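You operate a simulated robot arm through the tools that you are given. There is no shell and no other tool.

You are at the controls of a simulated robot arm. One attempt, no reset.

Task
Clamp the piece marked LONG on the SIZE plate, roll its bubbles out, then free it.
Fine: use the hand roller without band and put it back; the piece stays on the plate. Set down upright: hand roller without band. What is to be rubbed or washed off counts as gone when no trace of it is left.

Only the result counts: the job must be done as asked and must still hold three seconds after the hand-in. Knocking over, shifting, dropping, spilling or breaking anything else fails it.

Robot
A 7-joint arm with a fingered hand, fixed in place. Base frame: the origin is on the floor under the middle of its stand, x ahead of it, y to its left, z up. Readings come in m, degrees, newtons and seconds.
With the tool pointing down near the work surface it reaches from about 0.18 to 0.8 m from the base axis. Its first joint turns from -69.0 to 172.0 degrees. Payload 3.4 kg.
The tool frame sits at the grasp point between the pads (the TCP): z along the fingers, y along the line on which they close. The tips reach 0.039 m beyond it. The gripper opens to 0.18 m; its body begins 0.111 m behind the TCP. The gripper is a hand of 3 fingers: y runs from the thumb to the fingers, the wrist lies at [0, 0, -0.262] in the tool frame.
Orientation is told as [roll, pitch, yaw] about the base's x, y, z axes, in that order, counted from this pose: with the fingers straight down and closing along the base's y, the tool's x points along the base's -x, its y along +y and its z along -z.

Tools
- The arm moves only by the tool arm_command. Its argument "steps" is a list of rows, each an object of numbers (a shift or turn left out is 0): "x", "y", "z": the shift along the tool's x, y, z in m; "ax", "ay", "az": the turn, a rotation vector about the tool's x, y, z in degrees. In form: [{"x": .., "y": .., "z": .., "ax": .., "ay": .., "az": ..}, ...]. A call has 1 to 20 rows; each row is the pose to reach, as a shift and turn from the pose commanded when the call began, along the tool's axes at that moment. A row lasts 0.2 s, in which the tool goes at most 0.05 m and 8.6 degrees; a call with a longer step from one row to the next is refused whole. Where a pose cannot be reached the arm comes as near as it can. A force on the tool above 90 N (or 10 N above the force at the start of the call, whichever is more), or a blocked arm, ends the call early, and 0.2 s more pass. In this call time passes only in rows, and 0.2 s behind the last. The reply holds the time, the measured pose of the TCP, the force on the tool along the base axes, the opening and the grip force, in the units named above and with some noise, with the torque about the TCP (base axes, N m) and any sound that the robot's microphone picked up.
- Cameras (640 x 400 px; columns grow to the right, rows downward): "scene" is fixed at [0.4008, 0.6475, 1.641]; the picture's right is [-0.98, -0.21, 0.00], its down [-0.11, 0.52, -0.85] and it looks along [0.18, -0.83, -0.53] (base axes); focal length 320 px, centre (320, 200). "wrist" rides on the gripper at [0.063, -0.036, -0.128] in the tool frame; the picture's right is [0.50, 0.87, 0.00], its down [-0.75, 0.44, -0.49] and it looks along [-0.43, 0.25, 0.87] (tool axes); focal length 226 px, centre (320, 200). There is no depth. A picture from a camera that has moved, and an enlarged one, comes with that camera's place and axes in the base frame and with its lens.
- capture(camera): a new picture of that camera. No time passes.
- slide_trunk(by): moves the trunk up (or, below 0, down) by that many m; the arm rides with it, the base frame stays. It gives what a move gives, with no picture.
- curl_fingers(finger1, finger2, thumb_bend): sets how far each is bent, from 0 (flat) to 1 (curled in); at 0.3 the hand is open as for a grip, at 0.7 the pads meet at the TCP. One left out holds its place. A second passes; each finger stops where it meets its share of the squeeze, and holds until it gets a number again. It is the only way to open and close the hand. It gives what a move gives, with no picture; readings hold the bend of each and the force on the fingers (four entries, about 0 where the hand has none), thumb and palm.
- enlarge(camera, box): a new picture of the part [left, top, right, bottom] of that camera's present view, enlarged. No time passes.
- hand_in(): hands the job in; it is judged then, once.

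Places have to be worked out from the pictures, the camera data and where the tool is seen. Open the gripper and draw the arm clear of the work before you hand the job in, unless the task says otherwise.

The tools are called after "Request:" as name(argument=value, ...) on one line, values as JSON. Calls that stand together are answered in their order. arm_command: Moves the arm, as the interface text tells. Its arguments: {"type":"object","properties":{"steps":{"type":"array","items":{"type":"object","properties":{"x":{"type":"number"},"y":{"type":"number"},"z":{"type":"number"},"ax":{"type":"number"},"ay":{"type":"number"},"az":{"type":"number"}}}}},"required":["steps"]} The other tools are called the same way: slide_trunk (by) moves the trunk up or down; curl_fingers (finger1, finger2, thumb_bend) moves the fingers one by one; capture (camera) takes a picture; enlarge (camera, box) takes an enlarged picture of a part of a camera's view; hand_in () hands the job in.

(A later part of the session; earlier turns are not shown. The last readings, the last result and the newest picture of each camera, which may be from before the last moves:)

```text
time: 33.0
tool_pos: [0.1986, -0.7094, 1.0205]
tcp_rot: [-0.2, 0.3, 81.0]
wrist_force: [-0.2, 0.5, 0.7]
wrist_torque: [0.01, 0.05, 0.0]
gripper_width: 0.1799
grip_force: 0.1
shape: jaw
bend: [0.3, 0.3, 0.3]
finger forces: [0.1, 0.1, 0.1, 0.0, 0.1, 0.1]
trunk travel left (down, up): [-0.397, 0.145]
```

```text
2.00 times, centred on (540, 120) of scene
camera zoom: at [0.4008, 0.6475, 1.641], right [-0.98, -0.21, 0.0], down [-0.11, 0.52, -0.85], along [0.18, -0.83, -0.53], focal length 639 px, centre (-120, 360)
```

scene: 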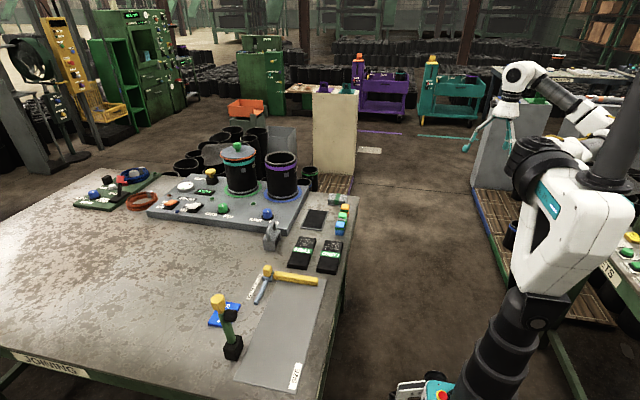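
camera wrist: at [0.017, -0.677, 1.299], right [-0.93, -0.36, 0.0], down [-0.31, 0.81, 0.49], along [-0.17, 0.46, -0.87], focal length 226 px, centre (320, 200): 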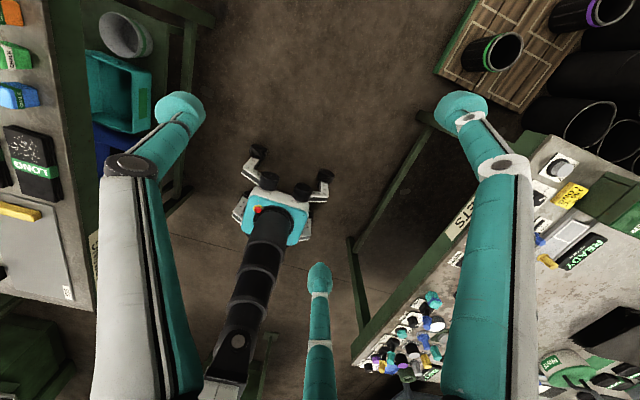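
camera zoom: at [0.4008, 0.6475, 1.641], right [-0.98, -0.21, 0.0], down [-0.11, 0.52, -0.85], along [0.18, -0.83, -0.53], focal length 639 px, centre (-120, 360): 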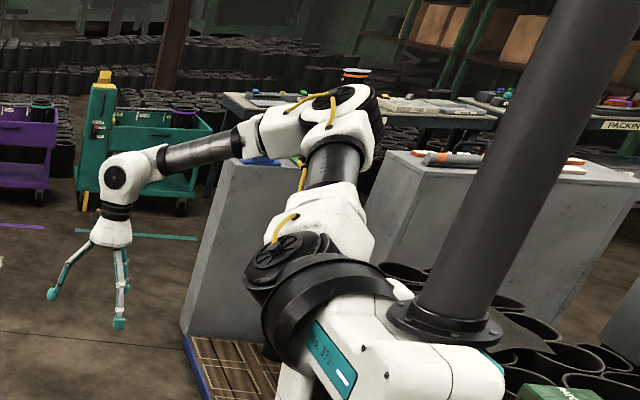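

The disc is still on the same side and the upper arm is ~12° behind the axis. I continue forward on the low track.

Request:
arm_command(steps=[{"x": -0.006, "y": -0.04, "z": 0.006}, {"x": -0.012, "y": -0.08, "z": 0.012}, {"x": -0.02, "y": -0.12, "z": 0.018}, {"x": -0.035, "y": -0.155, "z": 0.02}])

Request:
enlarge(camera="scene", box=[420, 20, 620, 220])

```text
time: 34.0
tool_pos: [0.3573, -0.6988, 1.0014]
tcp_rot: [0.1, 0.1, 81.0]
wrist_force: [0.1, -0.6, 0.1]
wrist_torque: [-0.02, 0.03, 0.0]
gripper_width: 0.1801
grip_force: 0.0
shape: jaw
bend: [0.3, 0.3, 0.3]
finger forces: [0.0, 0.1, 0.0, 0.1, 0.0, 0.1]
trunk travel left (down, up): [-0.397, 0.145]
```

```text
2.00 times, centred on (520, 120) of scene
camera zoom: at [0.4008, 0.6475, 1.641], right [-0.98, -0.21, 0.0], down [-0.11, 0.52, -0.85], along [0.18, -0.83, -0.53], focal length 639 px, centre (-80, 360)
```

zoom: 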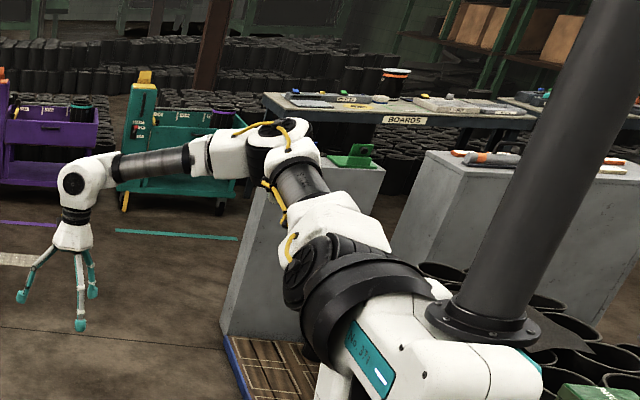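

The elbow now passes below the axis and the disc faces left, which fits the arm having gone through to the other branch. I carry on forward and inward, staying at z≈1.0 over the table's right part.

Request:
arm_command(steps=[{"x": -0.041, "y": -0.022}, {"x": -0.082, "y": -0.044}, {"x": -0.123, "y": -0.066}, {"x": -0.165, "y": -0.0885}, {"x": -0.205, "y": -0.102}, {"x": -0.245, "y": -0.116}, {"x": -0.285, "y": -0.13}, {"x": -0.325, "y": -0.144}])

Request:
enlarge(camera="scene", box=[340, 40, 600, 220])

```text
time: 35.8
tool_pos: [0.5487, -0.3986, 1.0016]
tcp_rot: [0.0, 0.2, 81.0]
wrist_force: [0.2, -0.6, -0.3]
wrist_torque: [-0.02, 0.0, 0.0]
gripper_width: 0.1799
grip_force: 0.1
shape: jaw
bend: [0.3, 0.3, 0.3]
finger forces: [0.0, 0.0, 0.0, 0.1, 0.0, 0.0]
trunk travel left (down, up): [-0.397, 0.145]
```

```text
2.22 times, centred on (470, 130) of scene
camera zoom: at [0.4008, 0.6475, 1.641], right [-0.98, -0.21, 0.0], down [-0.11, 0.52, -0.85], along [0.18, -0.83, -0.53], focal length 710 px, centre (-13, 356)
```

zoom: 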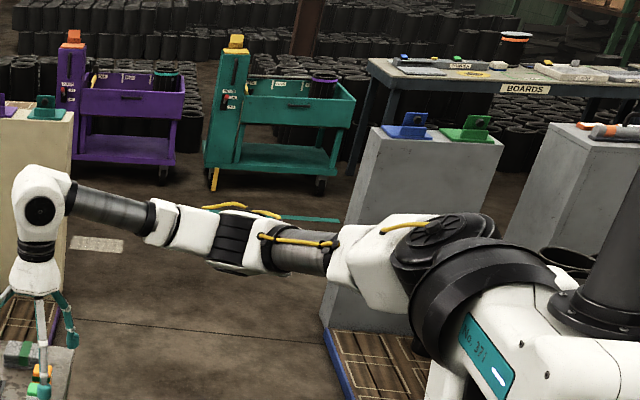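

The arm looks clearly different (straighter, lower elbow). I now test moving toward +y at x≈0.55–0.6.

Request:
arm_command(steps=[{"x": -0.04, "y": -0.01}, {"x": -0.08, "y": -0.015}, {"x": -0.12, "y": -0.015}, {"x": -0.16, "y": -0.01}, {"x": -0.2, "y": -0.005}, {"x": -0.24, "y": 0.0}, {"x": -0.28, "y": 0.006}, {"x": -0.32, "y": 0.012}, {"x": -0.36, "y": 0.018}, {"x": -0.4, "y": 0.024}])

Request:
capture(camera="scene")

```text
time: 38.0
tool_pos: [0.5839, 0.0028, 1.0009]
tcp_rot: [-0.2, 0.2, 81.1]
wrist_force: [-0.3, -0.1, -0.3]
wrist_torque: [-0.02, 0.01, 0.01]
gripper_width: 0.1801
grip_force: 0.0
shape: jaw
bend: [0.3, 0.3, 0.3]
finger forces: [0.0, 0.0, 0.0, 0.0, 0.1, 0.0]
trunk travel left (down, up): [-0.397, 0.145]
```

```text
taken
```

scene: 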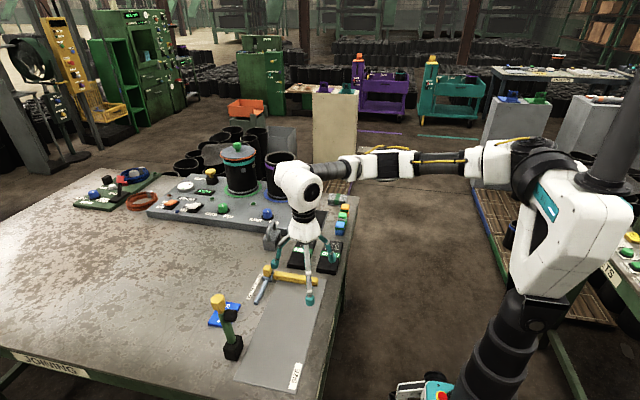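

The branch change worked: the hand is now at (0.58, 0.00, 1.00) without complaint. I look at the work with the wrist camera from here.

Request:
capture(camera="wrist")

Request:
enlarge(camera="wrist", box=[180, 60, 480, 300])

```text
taken
camera wrist: at [0.6089, -0.065, 1.1286], right [-0.93, -0.36, 0.0], down [-0.31, 0.81, 0.49], along [-0.17, 0.46, -0.87], focal length 226 px, centre (320, 200)
```

wrist: 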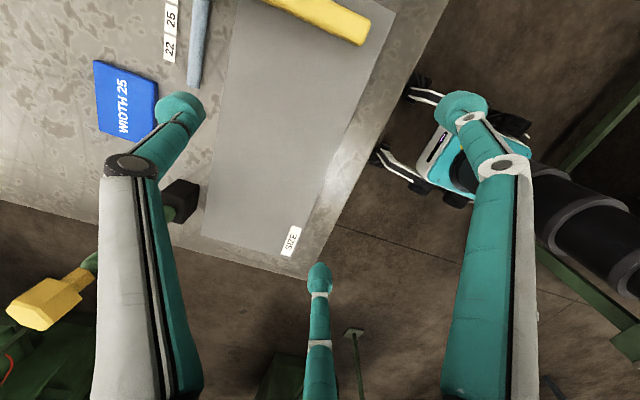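

```text
1.67 times, centred on (330, 180) of wrist
camera zoom: at [0.6089, -0.065, 1.1286], right [-0.93, -0.36, 0.0], down [-0.31, 0.81, 0.49], along [-0.17, 0.46, -0.87], focal length 377 px, centre (303, 233)
```

zoom: 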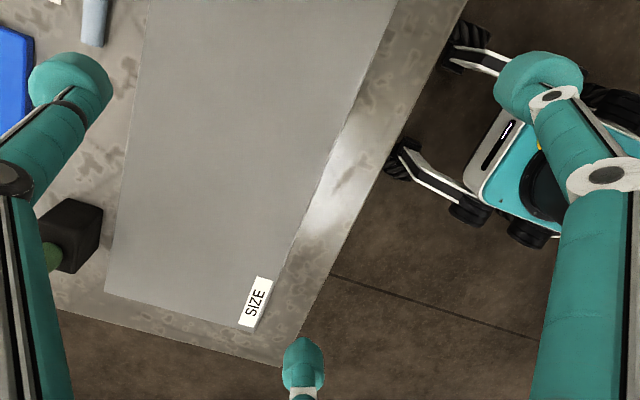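

Now I turn the hand back to yaw ≈ 0 here, to check the wrist's freedom and get the view over the clamp side.

Request:
arm_command(steps=[{"az": 8}, {"az": 16}, {"az": 24}, {"az": 32}, {"az": 40}, {"az": 48}, {"az": 56}, {"az": 64}, {"az": 72}, {"az": 81}])

Request:
capture(camera="wrist")

```text
refused: row 10 steps farther than a row can; nothing moved
```

```text
taken
camera wrist: at [0.6089, -0.065, 1.1286], right [-0.93, -0.36, 0.0], down [-0.31, 0.81, 0.49], along [-0.17, 0.46, -0.87], focal length 226 px, centre (320, 200)
```

wrist: 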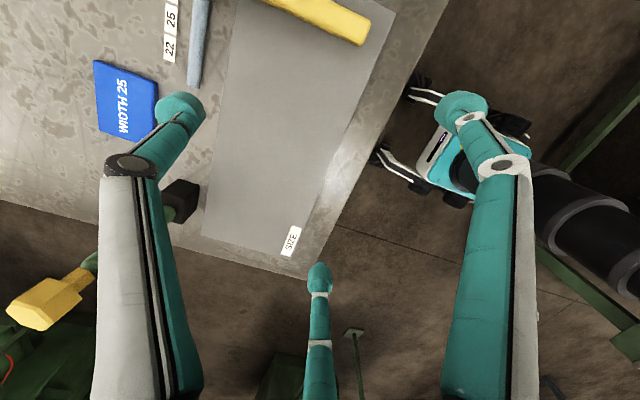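

The last row was slightly too long; I repeat with 8.1° steps.

Request:
arm_command(steps=[{"az": 8.1}, {"az": 16.2}, {"az": 24.3}, {"az": 32.4}, {"az": 40.5}, {"az": 48.6}, {"az": 56.7}, {"az": 64.8}, {"az": 72.9}, {"az": 81}])

Request:
capture(camera="wrist")

Request:
enlarge(camera="wrist", box=[180, 100, 460, 330])

```text
time: 40.2
tool_pos: [0.5849, -0.001, 1.0002]
tcp_rot: [0.0, -0.1, 0.1]
wrist_force: [-0.2, 0.0, 0.5]
wrist_torque: [0.02, 0.06, -0.01]
gripper_width: 0.1799
grip_force: 0.0
shape: jaw
bend: [0.3, 0.3, 0.3]
finger forces: [0.0, 0.0, 0.1, 0.0, 0.0, 0.0]
trunk travel left (down, up): [-0.397, 0.145]
```

```text
taken
camera wrist: at [0.5215, -0.0381, 1.1287], right [-0.5, 0.87, 0.0], down [0.75, 0.44, 0.49], along [0.43, 0.24, -0.87], focal length 226 px, centre (320, 200)
```

wrist: 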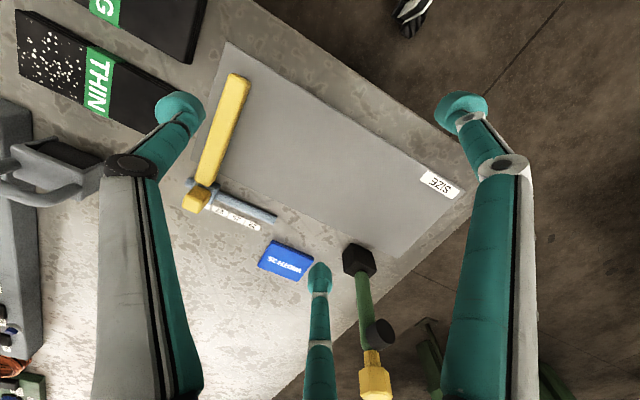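

```text
1.74 times, centred on (320, 215) of wrist
camera zoom: at [0.5215, -0.0381, 1.1287], right [-0.5, 0.87, 0.0], down [0.75, 0.44, 0.49], along [0.43, 0.24, -0.87], focal length 393 px, centre (320, 174)
```

zoom: 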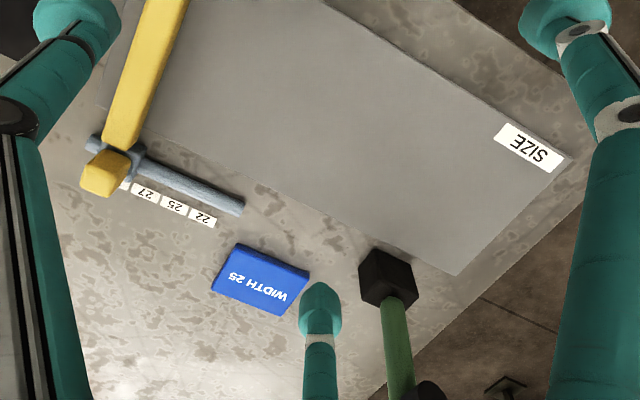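

The bench shows a rail with a yellow stop/clamp bar (scale 22–29) and an upright green lever with yellow knob on a black block at the plate's edge; the grey looped-handle item beyond may be the hand roller. I move over to view the grey item and the pieces closely.

Request:
arm_command(steps=[{"x": 0.01, "y": -0.045}, {"x": 0.02, "y": -0.09}, {"x": 0.03, "y": -0.135}, {"x": 0.04, "y": -0.18}, {"x": 0.05, "y": -0.225}, {"x": 0.06, "y": -0.27}])

Request:
capture(camera="wrist")

Request:
enlarge(camera="wrist", box=[200, 80, 460, 290])

```text
time: 41.6
tool_pos: [0.5235, -0.2759, 1.0012]
tcp_rot: [0.0, -0.1, 0.3]
wrist_force: [0.1, 1.1, -0.6]
wrist_torque: [0.01, 0.02, 0.02]
gripper_width: 0.1797
grip_force: 0.0
shape: jaw
bend: [0.3, 0.3, 0.3]
finger forces: [0.0, 0.0, 0.0, 0.0, 0.0, 0.1]
trunk travel left (down, up): [-0.397, 0.145]
```

```text
taken
camera wrist: at [0.4603, -0.314, 1.1285], right [-0.5, 0.86, 0.0], down [0.75, 0.44, 0.49], along [0.43, 0.25, -0.87], focal length 226 px, centre (320, 200)
```

wrist: 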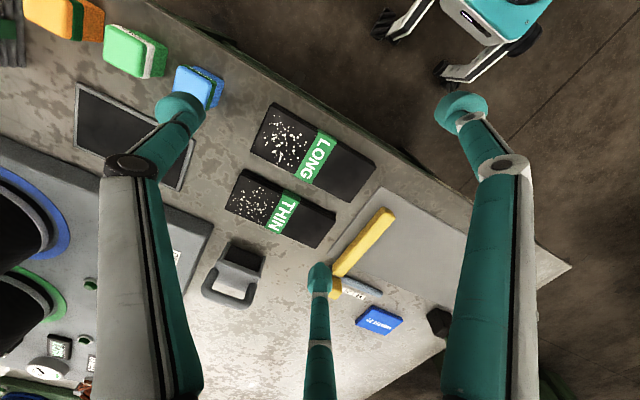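

```text
1.90 times, centred on (330, 185) of wrist
camera zoom: at [0.4603, -0.314, 1.1285], right [-0.5, 0.86, 0.0], down [0.75, 0.44, 0.49], along [0.43, 0.25, -0.87], focal length 431 px, centre (301, 229)
```

zoom: 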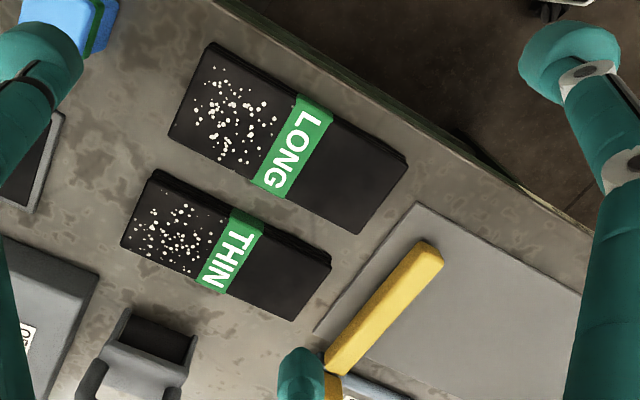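

I zoom on the grey item, the rail end, and the other items around.

Request:
enlarge(camera="wrist", box=[190, 225, 280, 315])

Request:
enlarge(camera="wrist", box=[0, 0, 240, 180])

Request:
enlarge(camera="scene", box=[255, 210, 300, 260])

Request:
enlarge(camera="scene", box=[205, 285, 255, 365])

```text
4.44 times, centred on (235, 270) of wrist
camera zoom: at [0.4603, -0.314, 1.1285], right [-0.5, 0.86, 0.0], down [0.75, 0.44, 0.49], along [0.43, 0.25, -0.87], focal length 1005 px, centre (698, -111)
```

zoom: 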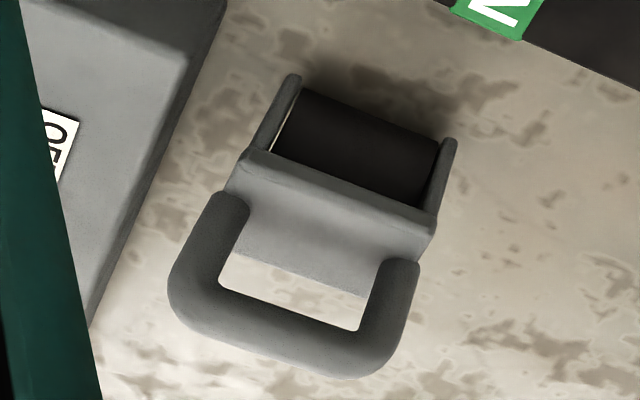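

```text
2.22 times, centred on (120, 90) of wrist
camera zoom: at [0.4603, -0.314, 1.1285], right [-0.5, 0.86, 0.0], down [0.75, 0.44, 0.49], along [0.43, 0.25, -0.87], focal length 502 px, centre (764, 444)
```

zoom: 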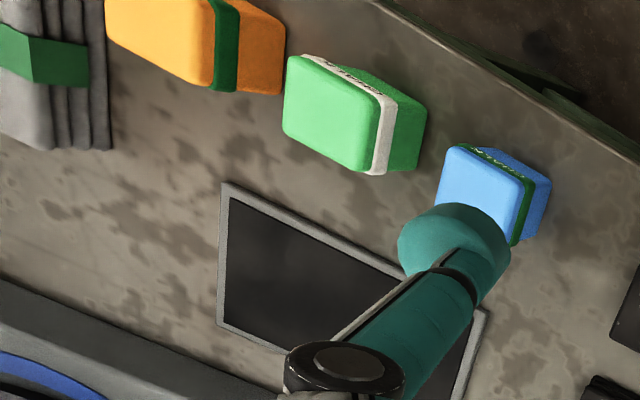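

```text
8.00 times, centred on (278, 235) of scene
camera zoom: at [0.4008, 0.6475, 1.641], right [-0.98, -0.21, 0.0], down [-0.11, 0.52, -0.85], along [0.18, -0.83, -0.53], focal length 2557 px, centre (660, -80)
```

zoom: 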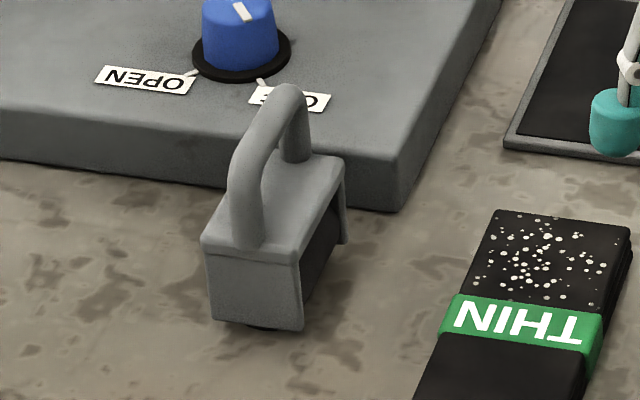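

```text
5.00 times, centred on (230, 325) of scene
camera zoom: at [0.4008, 0.6475, 1.641], right [-0.98, -0.21, 0.0], down [-0.11, 0.52, -0.85], along [0.18, -0.83, -0.53], focal length 1598 px, centre (770, -425)
```

zoom: 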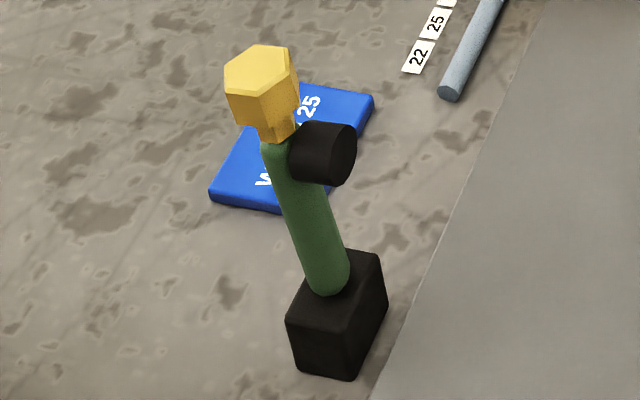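

Now it's clear: the grey item is the hand roller (black roller, arched handle, no band), its handle bar about (0.797, −0.287, 0.90) running along y; the green lever with the black pad at (0.736, 0.174, 0.96) is the toggle clamp hinged at the block near (0.745, 0.16). I test how far out the arm now reaches toward the roller at z = 1.0.

Request:
arm_command(steps=[{"x": -0.04}, {"x": -0.08}, {"x": -0.12}, {"x": -0.16}, {"x": -0.2}, {"x": -0.24}, {"x": -0.27}])

Request:
capture(camera="scene")

Request:
capture(camera="wrist")

```text
time: 43.2
tool_pos: [0.7715, -0.2671, 1.002]
tcp_rot: [-0.3, -0.2, 0.4]
wrist_force: [-0.7, 0.0, 0.0]
wrist_torque: [-0.04, 0.01, -0.01]
gripper_width: 0.18
grip_force: 0.0
shape: jaw
bend: [0.3, 0.3, 0.3]
finger forces: [0.1, 0.1, 0.0, 0.0, 0.0, 0.1]
out of reach, approached as far as the arm can: row 7
trunk travel left (down, up): [-0.397, 0.145]
```

```text
taken
```

scene: 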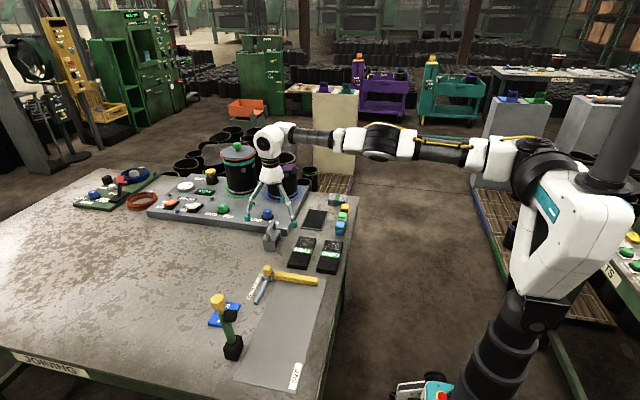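

```text
taken
camera wrist: at [0.7067, -0.3042, 1.1295], right [-0.51, 0.86, -0.01], down [0.75, 0.44, 0.49], along [0.43, 0.24, -0.87], focal length 226 px, centre (320, 200)
```

wrist: 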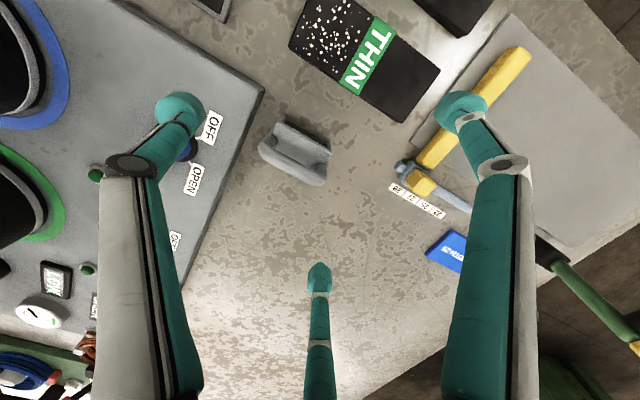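

The arm reaches about x = 0.77 there with the tool upright. I zoom the wrist view, now almost above the roller, to locate it precisely.

Request:
enlarge(camera="wrist", box=[235, 100, 365, 210])

Request:
enlarge(camera="wrist", box=[280, 0, 640, 240])

Request:
enlarge(camera="scene", box=[230, 120, 320, 260])

```text
3.64 times, centred on (300, 155) of wrist
camera zoom: at [0.7067, -0.3042, 1.1295], right [-0.51, 0.86, -0.01], down [0.75, 0.44, 0.49], along [0.43, 0.24, -0.87], focal length 822 px, centre (393, 364)
```

zoom: 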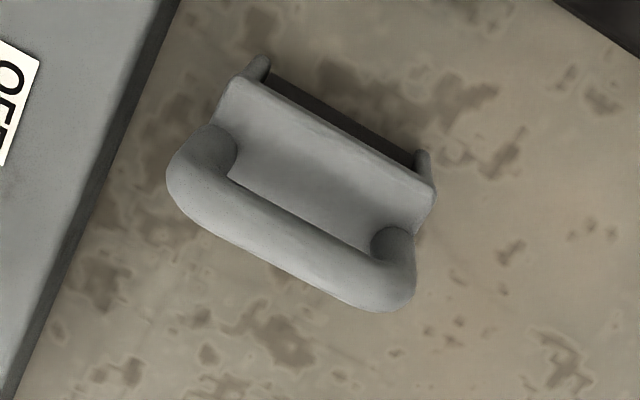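

```text
1.67 times, centred on (460, 120) of wrist
camera zoom: at [0.7067, -0.3042, 1.1295], right [-0.51, 0.86, -0.01], down [0.75, 0.44, 0.49], along [0.43, 0.24, -0.87], focal length 377 px, centre (87, 333)
```

zoom: 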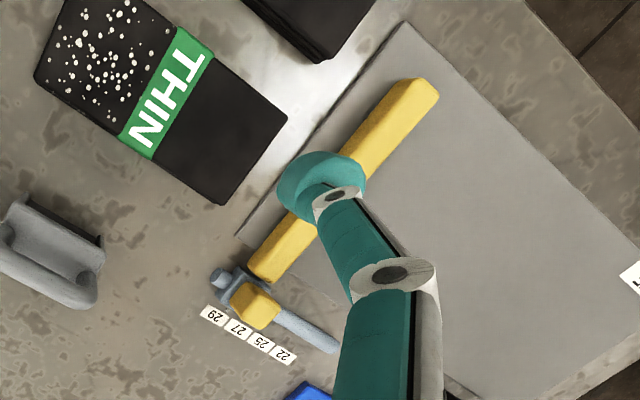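

```text
2.86 times, centred on (275, 190) of scene
camera zoom: at [0.4008, 0.6475, 1.641], right [-0.98, -0.21, 0.0], down [-0.11, 0.52, -0.85], along [0.18, -0.83, -0.53], focal length 913 px, centre (449, 229)
```

zoom: 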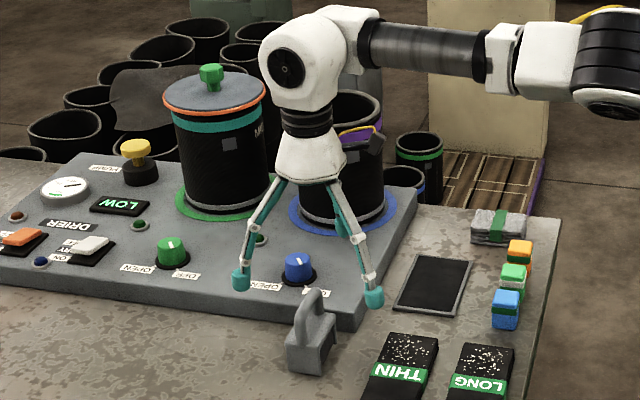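

The three fingers sit 120° apart (thumb at tool −y, tips about 0.105 m out when open at 0.3). Next I check the reach above the left part of the plate and view the clamp lever from there.

Request:
arm_command(steps=[{"x": 0.03, "y": 0.03}, {"x": 0.06, "y": 0.065}, {"x": 0.09, "y": 0.1}, {"x": 0.12, "y": 0.135}, {"x": 0.14, "y": 0.175}, {"x": 0.15, "y": 0.22}, {"x": 0.15, "y": 0.265}, {"x": 0.15, "y": 0.31}, {"x": 0.15, "y": 0.35}, {"x": 0.15, "y": 0.387}])

Request:
capture(camera="wrist")

Request:
capture(camera="scene")

```text
time: 45.4
tool_pos: [0.6165, 0.1205, 1.0005]
tcp_rot: [-0.2, -0.1, 0.2]
wrist_force: [-0.5, 0.5, -0.2]
wrist_torque: [0.0, 0.01, 0.0]
gripper_width: 0.1802
grip_force: 0.2
shape: jaw
bend: [0.3, 0.3, 0.3]
finger forces: [0.0, 0.0, 0.0, 0.1, 0.1, 0.0]
trunk travel left (down, up): [-0.397, 0.145]
```

```text
taken
camera wrist: at [0.5522, 0.0835, 1.1284], right [-0.5, 0.87, 0.0], down [0.75, 0.44, 0.49], along [0.43, 0.24, -0.87], focal length 226 px, centre (320, 200)
```

wrist: 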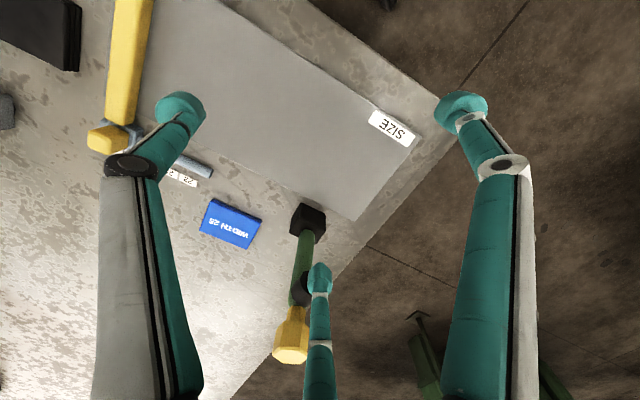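

```text
taken
```

scene: 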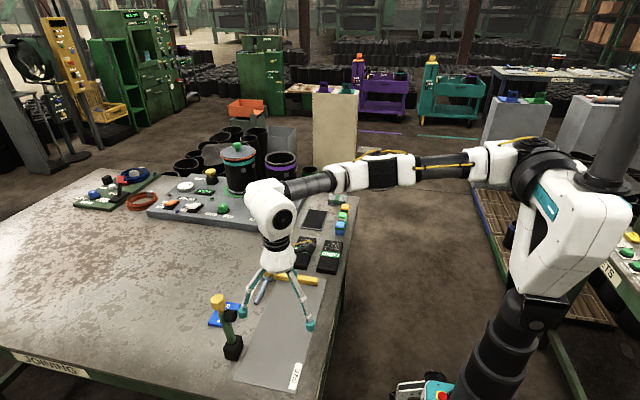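

The left side of the plate is reachable too. I zoom in on the clamp lever from here.

Request:
enlarge(camera="wrist", box=[255, 180, 355, 380])

Request:
enlarge(camera="scene", box=[200, 285, 250, 365])

```text
2.00 times, centred on (305, 280) of wrist
camera zoom: at [0.5522, 0.0835, 1.1284], right [-0.5, 0.87, 0.0], down [0.75, 0.44, 0.49], along [0.43, 0.24, -0.87], focal length 452 px, centre (350, 40)
```

zoom: 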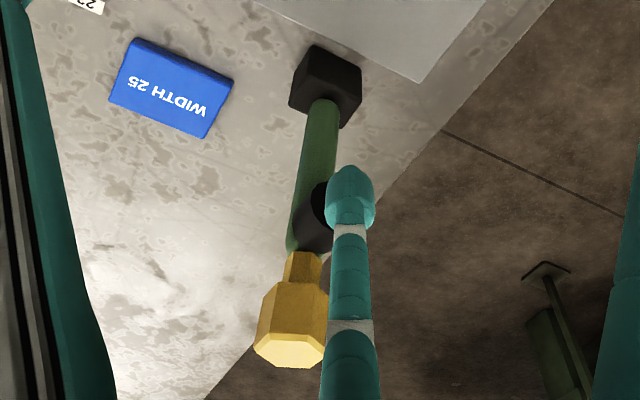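

```text
5.00 times, centred on (225, 325) of scene
camera zoom: at [0.4008, 0.6475, 1.641], right [-0.98, -0.21, 0.0], down [-0.11, 0.52, -0.85], along [0.18, -0.83, -0.53], focal length 1598 px, centre (795, -425)
```

zoom: 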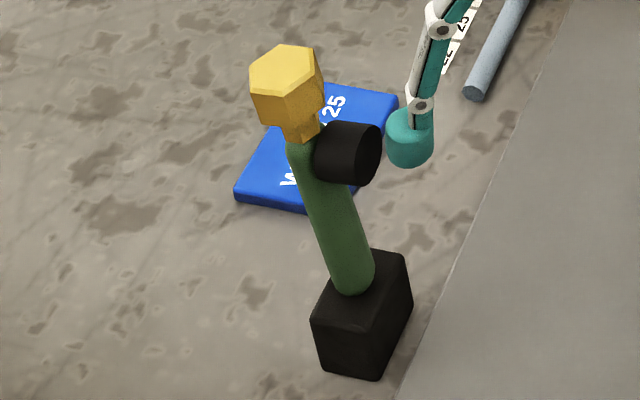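

Lever: hinge end ≈ (0.754, 0.174, 0.84), knob top ≈ (0.762, 0.173, 1.015), pad ≈ (0.741, 0.171, 0.957) facing −x, so it will press at about x≈0.635, y≈0.172. Before picking the LONG piece I check the fingertip size closely and the current table state.

Request:
enlarge(camera="wrist", box=[130, 70, 230, 190])

Request:
enlarge(camera="scene", box=[235, 235, 330, 340])

```text
3.33 times, centred on (180, 130) of wrist
camera zoom: at [0.5522, 0.0835, 1.1284], right [-0.5, 0.87, 0.0], down [0.75, 0.44, 0.49], along [0.43, 0.24, -0.87], focal length 754 px, centre (787, 433)
```

zoom: 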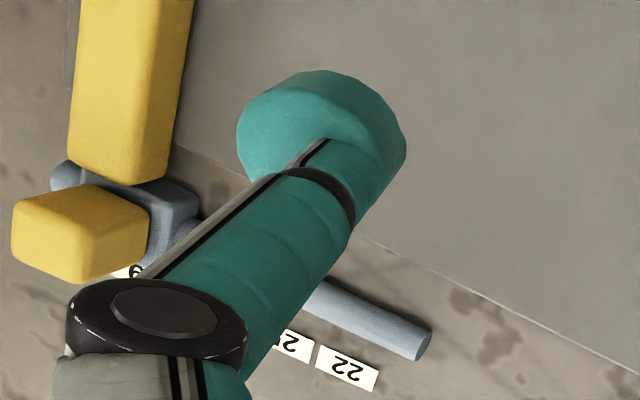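

```text
3.81 times, centred on (282, 288) of scene
camera zoom: at [0.4008, 0.6475, 1.641], right [-0.98, -0.21, 0.0], down [-0.11, 0.52, -0.85], along [0.18, -0.83, -0.53], focal length 1218 px, centre (463, -133)
```

zoom: 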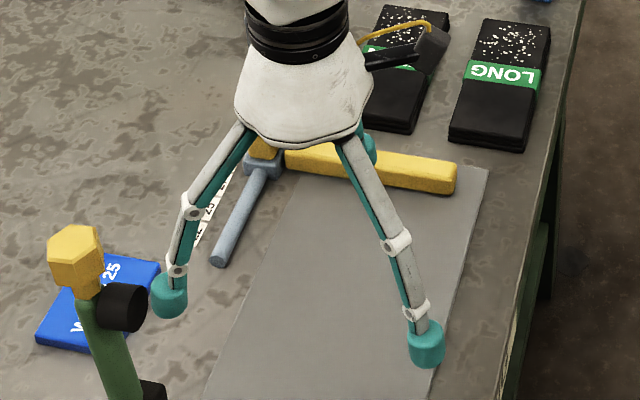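

Fingertips are upright cylinders ~0.024 m across, so the thumb can fit in the ~0.036 m gap beside the LONG piece. I move above the LONG piece with the hand turned to yaw 90 (thumb toward +x), staying at z=1.0.

Request:
arm_command(steps=[{"x": 0.008, "y": -0.035, "az": -8.2}, {"x": 0.016, "y": -0.07, "az": -16.4}, {"x": 0.024, "y": -0.105, "az": -24.6}, {"x": 0.032, "y": -0.14, "az": -32.8}, {"x": 0.04, "y": -0.175, "az": -41}, {"x": 0.048, "y": -0.21, "az": -49.2}, {"x": 0.056, "y": -0.245, "az": -57.4}, {"x": 0.064, "y": -0.28, "az": -65.6}, {"x": 0.072, "y": -0.315, "az": -73.8}, {"x": 0.08, "y": -0.35, "az": -82}, {"x": 0.0895, "y": -0.3855, "az": -90}])

Request:
capture(camera="wrist")

Request:
enlarge(camera="scene", box=[250, 140, 370, 290])

```text
time: 47.8
tool_pos: [0.5263, -0.272, 1.0022]
tcp_rot: [-0.2, 0.0, 90.3]
wrist_force: [0.1, -0.3, -0.1]
wrist_torque: [0.01, 0.01, 0.02]
gripper_width: 0.1798
grip_force: 0.1
shape: jaw
bend: [0.3, 0.3, 0.3]
finger forces: [0.0, 0.0, 0.1, 0.1, 0.0, 0.0]
trunk travel left (down, up): [-0.397, 0.145]
```

```text
taken
camera wrist: at [0.5611, -0.3351, 1.1292], right [-0.86, -0.5, 0.0], down [-0.44, 0.75, 0.49], along [-0.25, 0.43, -0.87], focal length 226 px, centre (320, 200)
```

wrist: 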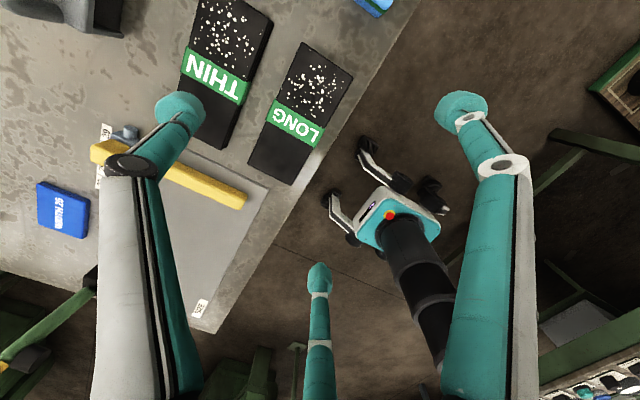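

```text
2.67 times, centred on (310, 215) of scene
camera zoom: at [0.4008, 0.6475, 1.641], right [-0.98, -0.21, 0.0], down [-0.11, 0.52, -0.85], along [0.18, -0.83, -0.53], focal length 852 px, centre (347, 160)
```

zoom: 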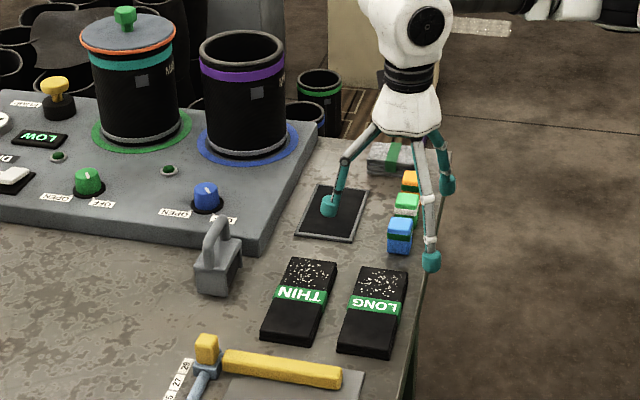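

Good view of both pieces. I enlarge to measure the LONG and THIN edges precisely.

Request:
enlarge(camera="wrist", box=[170, 0, 370, 200])

```text
2.00 times, centred on (270, 100) of wrist
camera zoom: at [0.5611, -0.3351, 1.1292], right [-0.86, -0.5, 0.0], down [-0.44, 0.75, 0.49], along [-0.25, 0.43, -0.87], focal length 452 px, centre (420, 400)
```

zoom: 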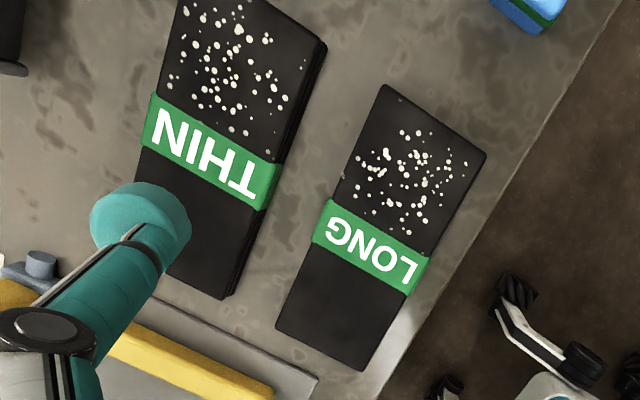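

LONG spans x 0.523–0.592, y −0.350–−0.181 and the gap to THIN ends at x≈0.630. I bend the thumb to 0.4 so it will come down mid-gap, then descend to z≈0.87.

Request:
curl_fingers(thumb_bend=0.4)

Request:
arm_command(steps=[{"x": -0.003, "y": -0.002, "z": 0.035}, {"x": -0.006, "y": -0.0037, "z": 0.07}, {"x": -0.006, "y": -0.0037, "z": 0.1}, {"x": -0.006, "y": -0.0037, "z": 0.12}, {"x": -0.006, "y": -0.0037, "z": 0.13}])

Request:
capture(camera="wrist")

Request:
enlarge(camera="scene", box=[280, 180, 370, 290])

```text
time: 48.8
tool_pos: [0.528, -0.2679, 1.0028]
tcp_rot: [-0.1, 0.0, 90.2]
wrist_force: [0.6, -0.4, -0.1]
wrist_torque: [0.04, -0.06, -0.02]
gripper_width: 0.1331
grip_force: 0.0
shape: fingers
bend: [0.3, 0.3, 0.4]
finger forces: [0.0, 0.0, 0.0, 0.1, 0.0, 0.0]
trunk travel left (down, up): [-0.397, 0.145]
```

```text
time: 50.0
tool_pos: [0.5298, -0.2616, 0.8723]
tcp_rot: [-0.2, 0.2, 90.1]
wrist_force: [0.4, 0.8, -1.1]
wrist_torque: [0.0, -0.01, 0.01]
gripper_width: 0.1327
grip_force: 0.0
shape: fingers
bend: [0.3, 0.3, 0.4]
finger forces: [0.0, 0.0, 0.1, 0.1, 0.0, 0.1]
trunk travel left (down, up): [-0.397, 0.145]
```

```text
taken
camera wrist: at [0.5659, -0.3254, 1.0003], right [-0.87, -0.5, 0.0], down [-0.44, 0.75, 0.49], along [-0.24, 0.42, -0.87], focal length 226 px, centre (320, 200)
```

wrist: 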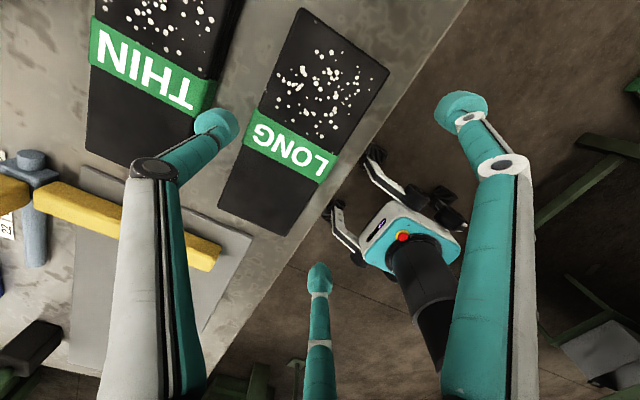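

```text
3.64 times, centred on (325, 235) of scene
camera zoom: at [0.4008, 0.6475, 1.641], right [-0.98, -0.21, 0.0], down [-0.11, 0.52, -0.85], along [0.18, -0.83, -0.53], focal length 1162 px, centre (302, 73)
```

zoom: 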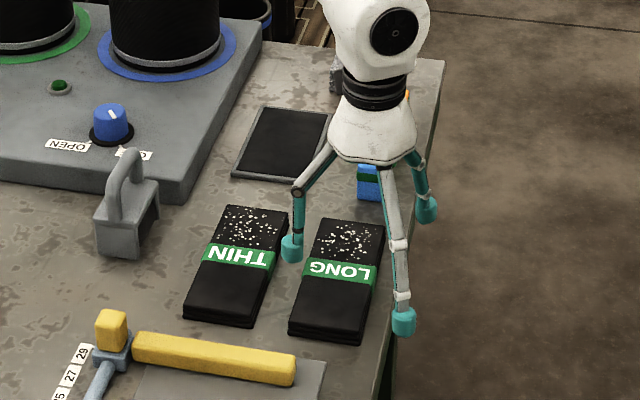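

The thumb tip is now at x≈0.609, mid-gap as intended. I go down in small steps until the thumb touches the table.

Request:
arm_command(steps=[{"z": 0.008}, {"z": 0.014}, {"z": 0.019}, {"z": 0.023}, {"z": 0.026}])

Request:
enlarge(camera="wrist", box=[80, 0, 400, 240])

Request:
enlarge(camera="scene", box=[290, 210, 360, 300])

```text
time: 51.2
tool_pos: [0.5297, -0.2618, 0.8445]
tcp_rot: [-0.1, 0.2, 90.1]
wrist_force: [0.7, -0.3, 0.6]
wrist_torque: [0.0, 0.06, 0.01]
gripper_width: 0.1331
grip_force: 0.0
shape: fingers
bend: [0.3, 0.3, 0.4]
finger forces: [0.1, 0.1, 0.1, 0.0, 0.0, 0.0]
trunk travel left (down, up): [-0.397, 0.145]
```

```text
1.67 times, centred on (240, 120) of wrist
camera zoom: at [0.5653, -0.3257, 0.9725], right [-0.87, -0.5, 0.0], down [-0.44, 0.75, 0.49], along [-0.24, 0.42, -0.87], focal length 377 px, centre (453, 333)
```

zoom: 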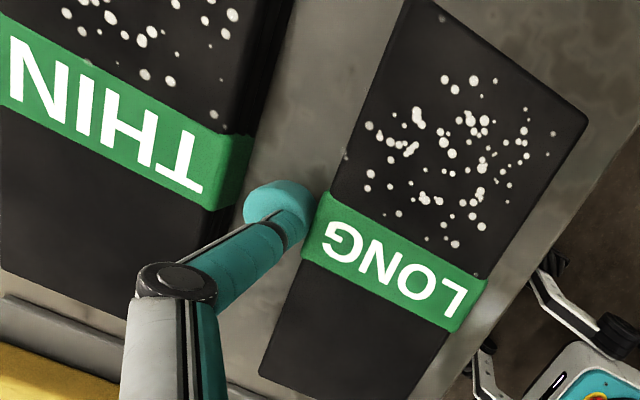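

```text
4.44 times, centred on (325, 255) of scene
camera zoom: at [0.4008, 0.6475, 1.641], right [-0.98, -0.21, 0.0], down [-0.11, 0.52, -0.85], along [0.18, -0.83, -0.53], focal length 1421 px, centre (298, -44)
```

zoom: 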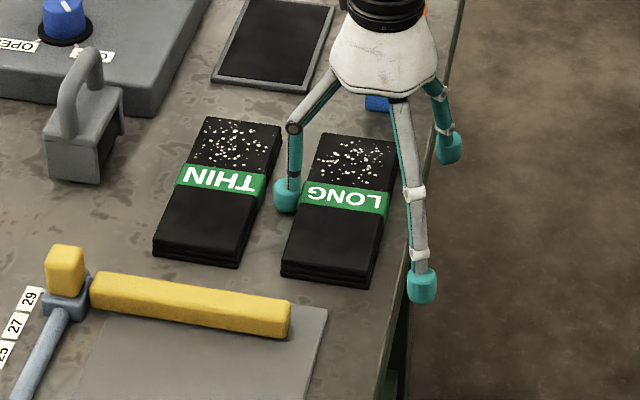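

The thumb tip sits in the gap next to LONG with no contact yet. I descend a few more millimetres to feel for the table.

Request:
arm_command(steps=[{"z": 0.002}, {"z": 0.004}, {"z": 0.006}])

```text
time: 52.0
tool_pos: [0.5302, -0.2608, 0.842]
tcp_rot: [-0.3, 0.0, 90.0]
wrist_force: [-5.7, -2.9, 20.2]
wrist_torque: [-0.12, -1.42, -0.23]
gripper_width: 0.1334
grip_force: 9.6
shape: fingers
bend: [0.3, 0.3, 0.41]
finger forces: [0.1, 0.1, 0.0, 0.0, 20.3, 0.0]
trunk travel left (down, up): [-0.397, 0.145]
```

The thumb touches the table at TCP z≈0.842. I lift about 4–5 mm and close the two fingers from the outer side to push LONG against the thumb.

Request:
arm_command(steps=[{"z": -0.006}, {"z": -0.0085}])

Request:
curl_fingers(finger1=0.55, finger2=0.55)

Request:
enlarge(camera="scene", box=[290, 210, 360, 300])

Request:
capture(camera="wrist")

```text
time: 52.6
tool_pos: [0.5306, -0.2612, 0.8469]
tcp_rot: [-0.1, 0.2, 90.0]
wrist_force: [0.2, 0.0, -0.5]
wrist_torque: [-0.02, 0.0, 0.02]
gripper_width: 0.1328
grip_force: 0.7
shape: fingers
bend: [0.3, 0.3, 0.4]
finger forces: [0.0, 0.1, 0.1, 0.0, 0.1, 0.0]
trunk travel left (down, up): [-0.397, 0.145]
```

```text
time: 53.6
tool_pos: [0.5301, -0.2621, 0.8478]
tcp_rot: [0.0, 0.2, 90.1]
wrist_force: [0.4, 0.2, -0.5]
wrist_torque: [0.0, 0.02, 0.05]
gripper_width: 0.0847
grip_force: 0.0
shape: fingers
bend: [0.55, 0.55, 0.4]
finger forces: [0.0, 0.0, 0.0, 0.1, 0.0, 0.1]
trunk travel left (down, up): [-0.397, 0.145]
```

```text
4.44 times, centred on (325, 255) of scene
camera zoom: at [0.4008, 0.6475, 1.641], right [-0.98, -0.21, 0.0], down [-0.11, 0.52, -0.85], along [0.18, -0.83, -0.53], focal length 1421 px, centre (298, -44)
```

zoom: 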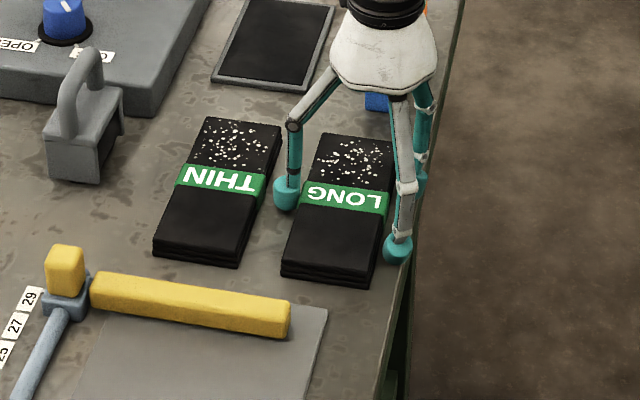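

```text
taken
camera wrist: at [0.5655, -0.3254, 0.9754], right [-0.87, -0.5, 0.0], down [-0.44, 0.75, 0.49], along [-0.24, 0.42, -0.87], focal length 226 px, centre (320, 200)
```

wrist: 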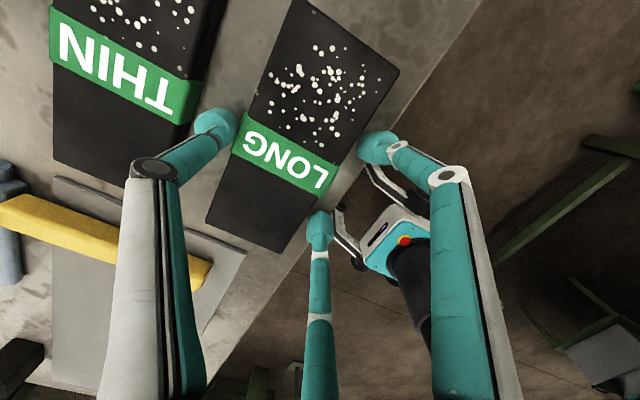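

Both fingers are near LONG's outer edge without touching the table. I close further to squeeze.

Request:
curl_fingers(finger1=0.66, finger2=0.66)

Request:
capture(camera="wrist")

```text
time: 54.6
tool_pos: [0.5299, -0.2612, 0.8472]
tcp_rot: [-0.2, 0.1, 90.1]
wrist_force: [-1.3, 0.2, 0.3]
wrist_torque: [0.03, 0.04, -0.03]
gripper_width: 0.0727
grip_force: 2.1
shape: fingers
bend: [0.64, 0.64, 0.39]
finger forces: [1.4, 1.3, 0.1, 0.0, 1.3, 0.1]
trunk travel left (down, up): [-0.397, 0.145]
```

```text
taken
camera wrist: at [0.5654, -0.3256, 0.9753], right [-0.87, -0.5, 0.0], down [-0.44, 0.75, 0.49], along [-0.24, 0.42, -0.87], focal length 226 px, centre (320, 200)
```

wrist: 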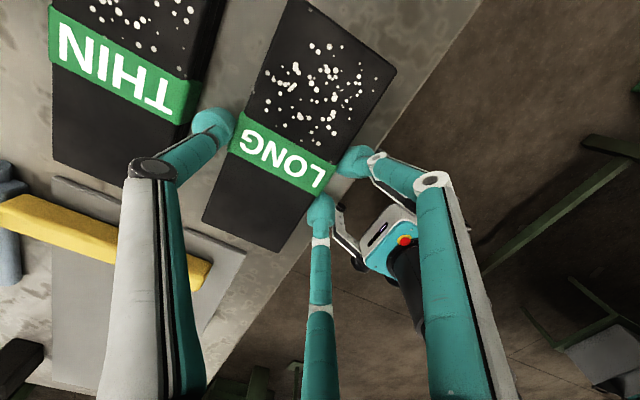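

All three touch with ~1.3 N each, gripping across 0.073 m. I squeeze harder before lifting.

Request:
curl_fingers(finger1=0.8, finger2=0.8, thumb_bend=0.46)

Request:
capture(camera="wrist")

```text
time: 55.6
tool_pos: [0.5302, -0.2614, 0.8474]
tcp_rot: [-0.1, 0.2, 90.1]
wrist_force: [-0.6, 0.0, 0.5]
wrist_torque: [0.0, 0.07, 0.0]
gripper_width: 0.0687
grip_force: 10.5
shape: fingers
bend: [0.69, 0.69, 0.4]
finger forces: [5.7, 5.5, 0.1, 0.0, 11.4, 0.0]
trunk travel left (down, up): [-0.397, 0.145]
```

```text
taken
camera wrist: at [0.5656, -0.3256, 0.9752], right [-0.87, -0.5, 0.0], down [-0.44, 0.75, 0.49], along [-0.25, 0.42, -0.87], focal length 226 px, centre (320, 200)
```

wrist: 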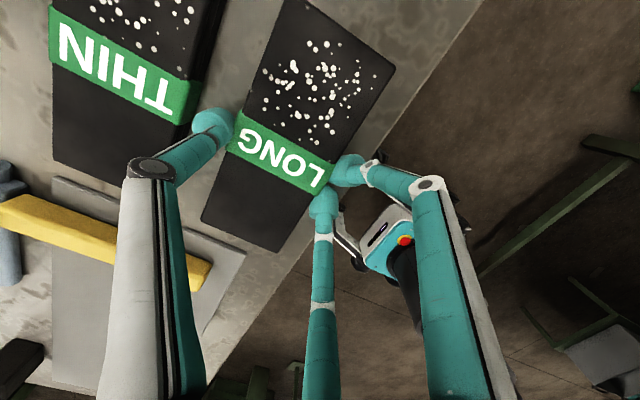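

Grip is now ~11 N on the piece's 0.069 m width. I lift slowly and check.

Request:
arm_command(steps=[{"z": -0.005}, {"z": -0.012}, {"z": -0.02}, {"z": -0.03}, {"z": -0.045}, {"z": -0.06}])

Request:
capture(camera="wrist")

Request:
enlarge(camera="scene", box=[270, 190, 370, 300])

```text
time: 57.0
tool_pos: [0.5309, -0.2621, 0.9065]
tcp_rot: [-0.1, 0.2, 90.1]
wrist_force: [0.1, 0.3, -2.5]
wrist_torque: [0.04, 0.1, -0.01]
gripper_width: 0.0688
grip_force: 11.6
shape: fingers
bend: [0.69, 0.69, 0.4]
finger forces: [5.6, 5.8, 0.0, 0.0, 11.4, 0.0]
trunk travel left (down, up): [-0.397, 0.145]
```

```text
taken
camera wrist: at [0.5661, -0.3255, 1.0345], right [-0.87, -0.5, 0.0], down [-0.44, 0.75, 0.49], along [-0.24, 0.42, -0.87], focal length 226 px, centre (320, 200)
```

wrist: 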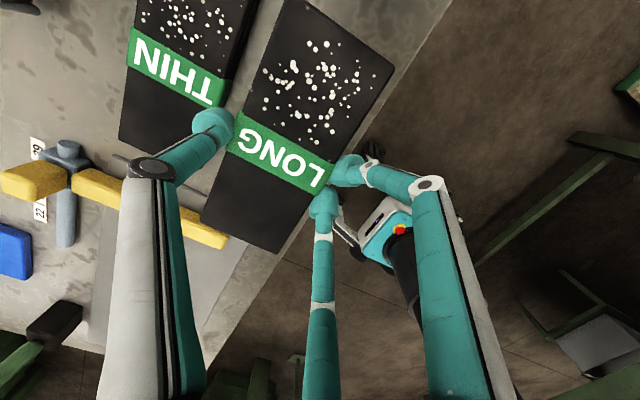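

```text
3.64 times, centred on (320, 245) of scene
camera zoom: at [0.4008, 0.6475, 1.641], right [-0.98, -0.21, 0.0], down [-0.11, 0.52, -0.85], along [0.18, -0.83, -0.53], focal length 1162 px, centre (320, 36)
```

zoom: 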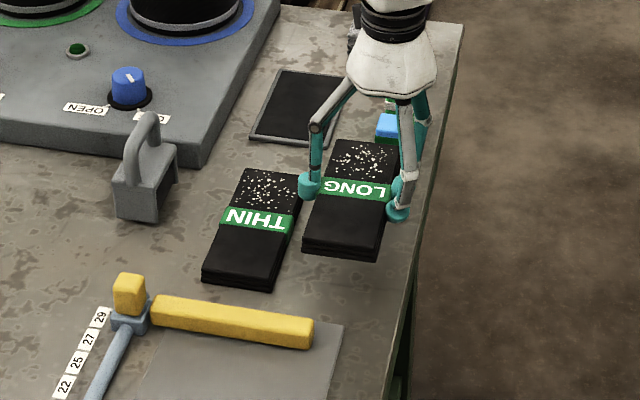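

LONG is held level (about 2.5 N). Its centre is ≈(+0.033, −0.004) from the TCP. I raise it and carry it over the yellow bar toward the plate spot, piece centre at (0.635, 0.117).

Request:
arm_command(steps=[{"z": -0.03}, {"z": -0.055}, {"x": -0.03, "y": -0.006, "z": -0.06}, {"x": -0.065, "y": -0.013, "z": -0.06}, {"x": -0.105, "y": -0.02, "z": -0.06}, {"x": -0.145, "y": -0.027, "z": -0.06}, {"x": -0.185, "y": -0.034, "z": -0.06}, {"x": -0.225, "y": -0.041, "z": -0.06}, {"x": -0.265, "y": -0.048, "z": -0.06}, {"x": -0.305, "y": -0.056, "z": -0.06}, {"x": -0.345, "y": -0.064, "z": -0.06}, {"x": -0.383, "y": -0.071, "z": -0.06}])

Request:
capture(camera="wrist")

Request:
enlarge(camera="scene", box=[190, 220, 350, 390])

```text
time: 59.6
tool_pos: [0.5985, 0.1218, 0.9647]
tcp_rot: [-0.1, 0.4, 89.9]
wrist_force: [-0.1, -0.5, -3.1]
wrist_torque: [0.0, 0.07, -0.04]
gripper_width: 0.0686
grip_force: 11.4
shape: fingers
bend: [0.7, 0.7, 0.4]
finger forces: [5.9, 5.8, 0.1, 0.0, 11.5, 0.0]
trunk travel left (down, up): [-0.397, 0.145]
```

```text
taken
camera wrist: at [0.6335, 0.0584, 1.0924], right [-0.87, -0.5, 0.0], down [-0.44, 0.76, 0.49], along [-0.24, 0.42, -0.87], focal length 226 px, centre (320, 200)
```

wrist: 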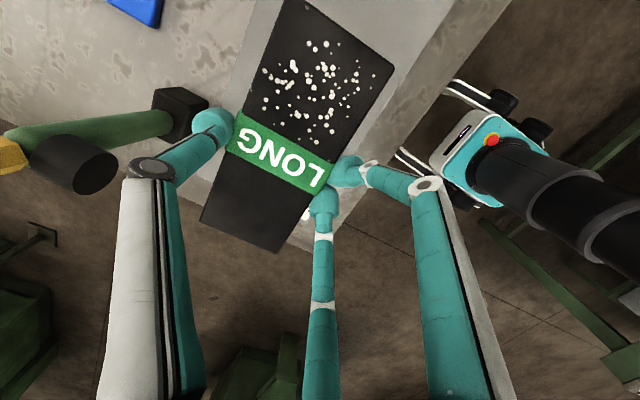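

```text
2.35 times, centred on (270, 305) of scene
camera zoom: at [0.4008, 0.6475, 1.641], right [-0.98, -0.21, 0.0], down [-0.11, 0.52, -0.85], along [0.18, -0.83, -0.53], focal length 752 px, centre (438, -47)
```

zoom: 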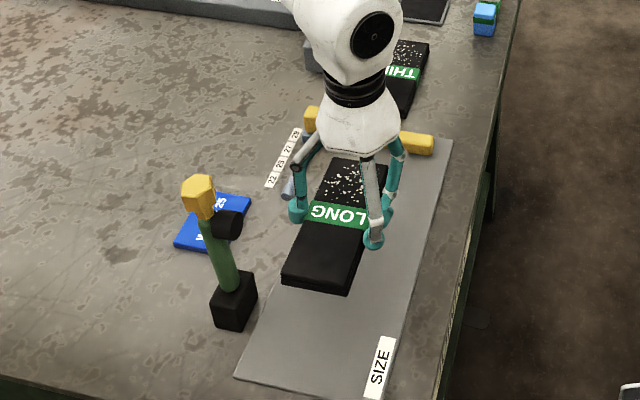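

The piece is above the plate, centre ≈(0.632, 0.118), clear of the lever. I lower it, last millimetres slowly to feel contact.

Request:
arm_command(steps=[{"z": 0.03, "y": -0.002}, {"z": 0.06, "y": -0.003}, {"z": 0.085, "y": -0.003}, {"z": 0.1, "y": -0.003}, {"z": 0.105, "y": -0.003}, {"z": 0.108, "y": -0.003}, {"z": 0.111, "y": -0.003}, {"z": 0.114, "y": -0.003}])

```text
time: 61.4
tool_pos: [0.6049, 0.1198, 0.853]
tcp_rot: [-0.2, 0.0, 90.1]
wrist_force: [-0.3, -0.1, 2.0]
wrist_torque: [0.0, -0.13, -0.02]
gripper_width: 0.0683
grip_force: 10.6
shape: fingers
bend: [0.7, 0.7, 0.4]
finger forces: [5.7, 5.5, 0.0, 0.1, 10.7, 0.1]
trunk travel left (down, up): [-0.397, 0.145]
```

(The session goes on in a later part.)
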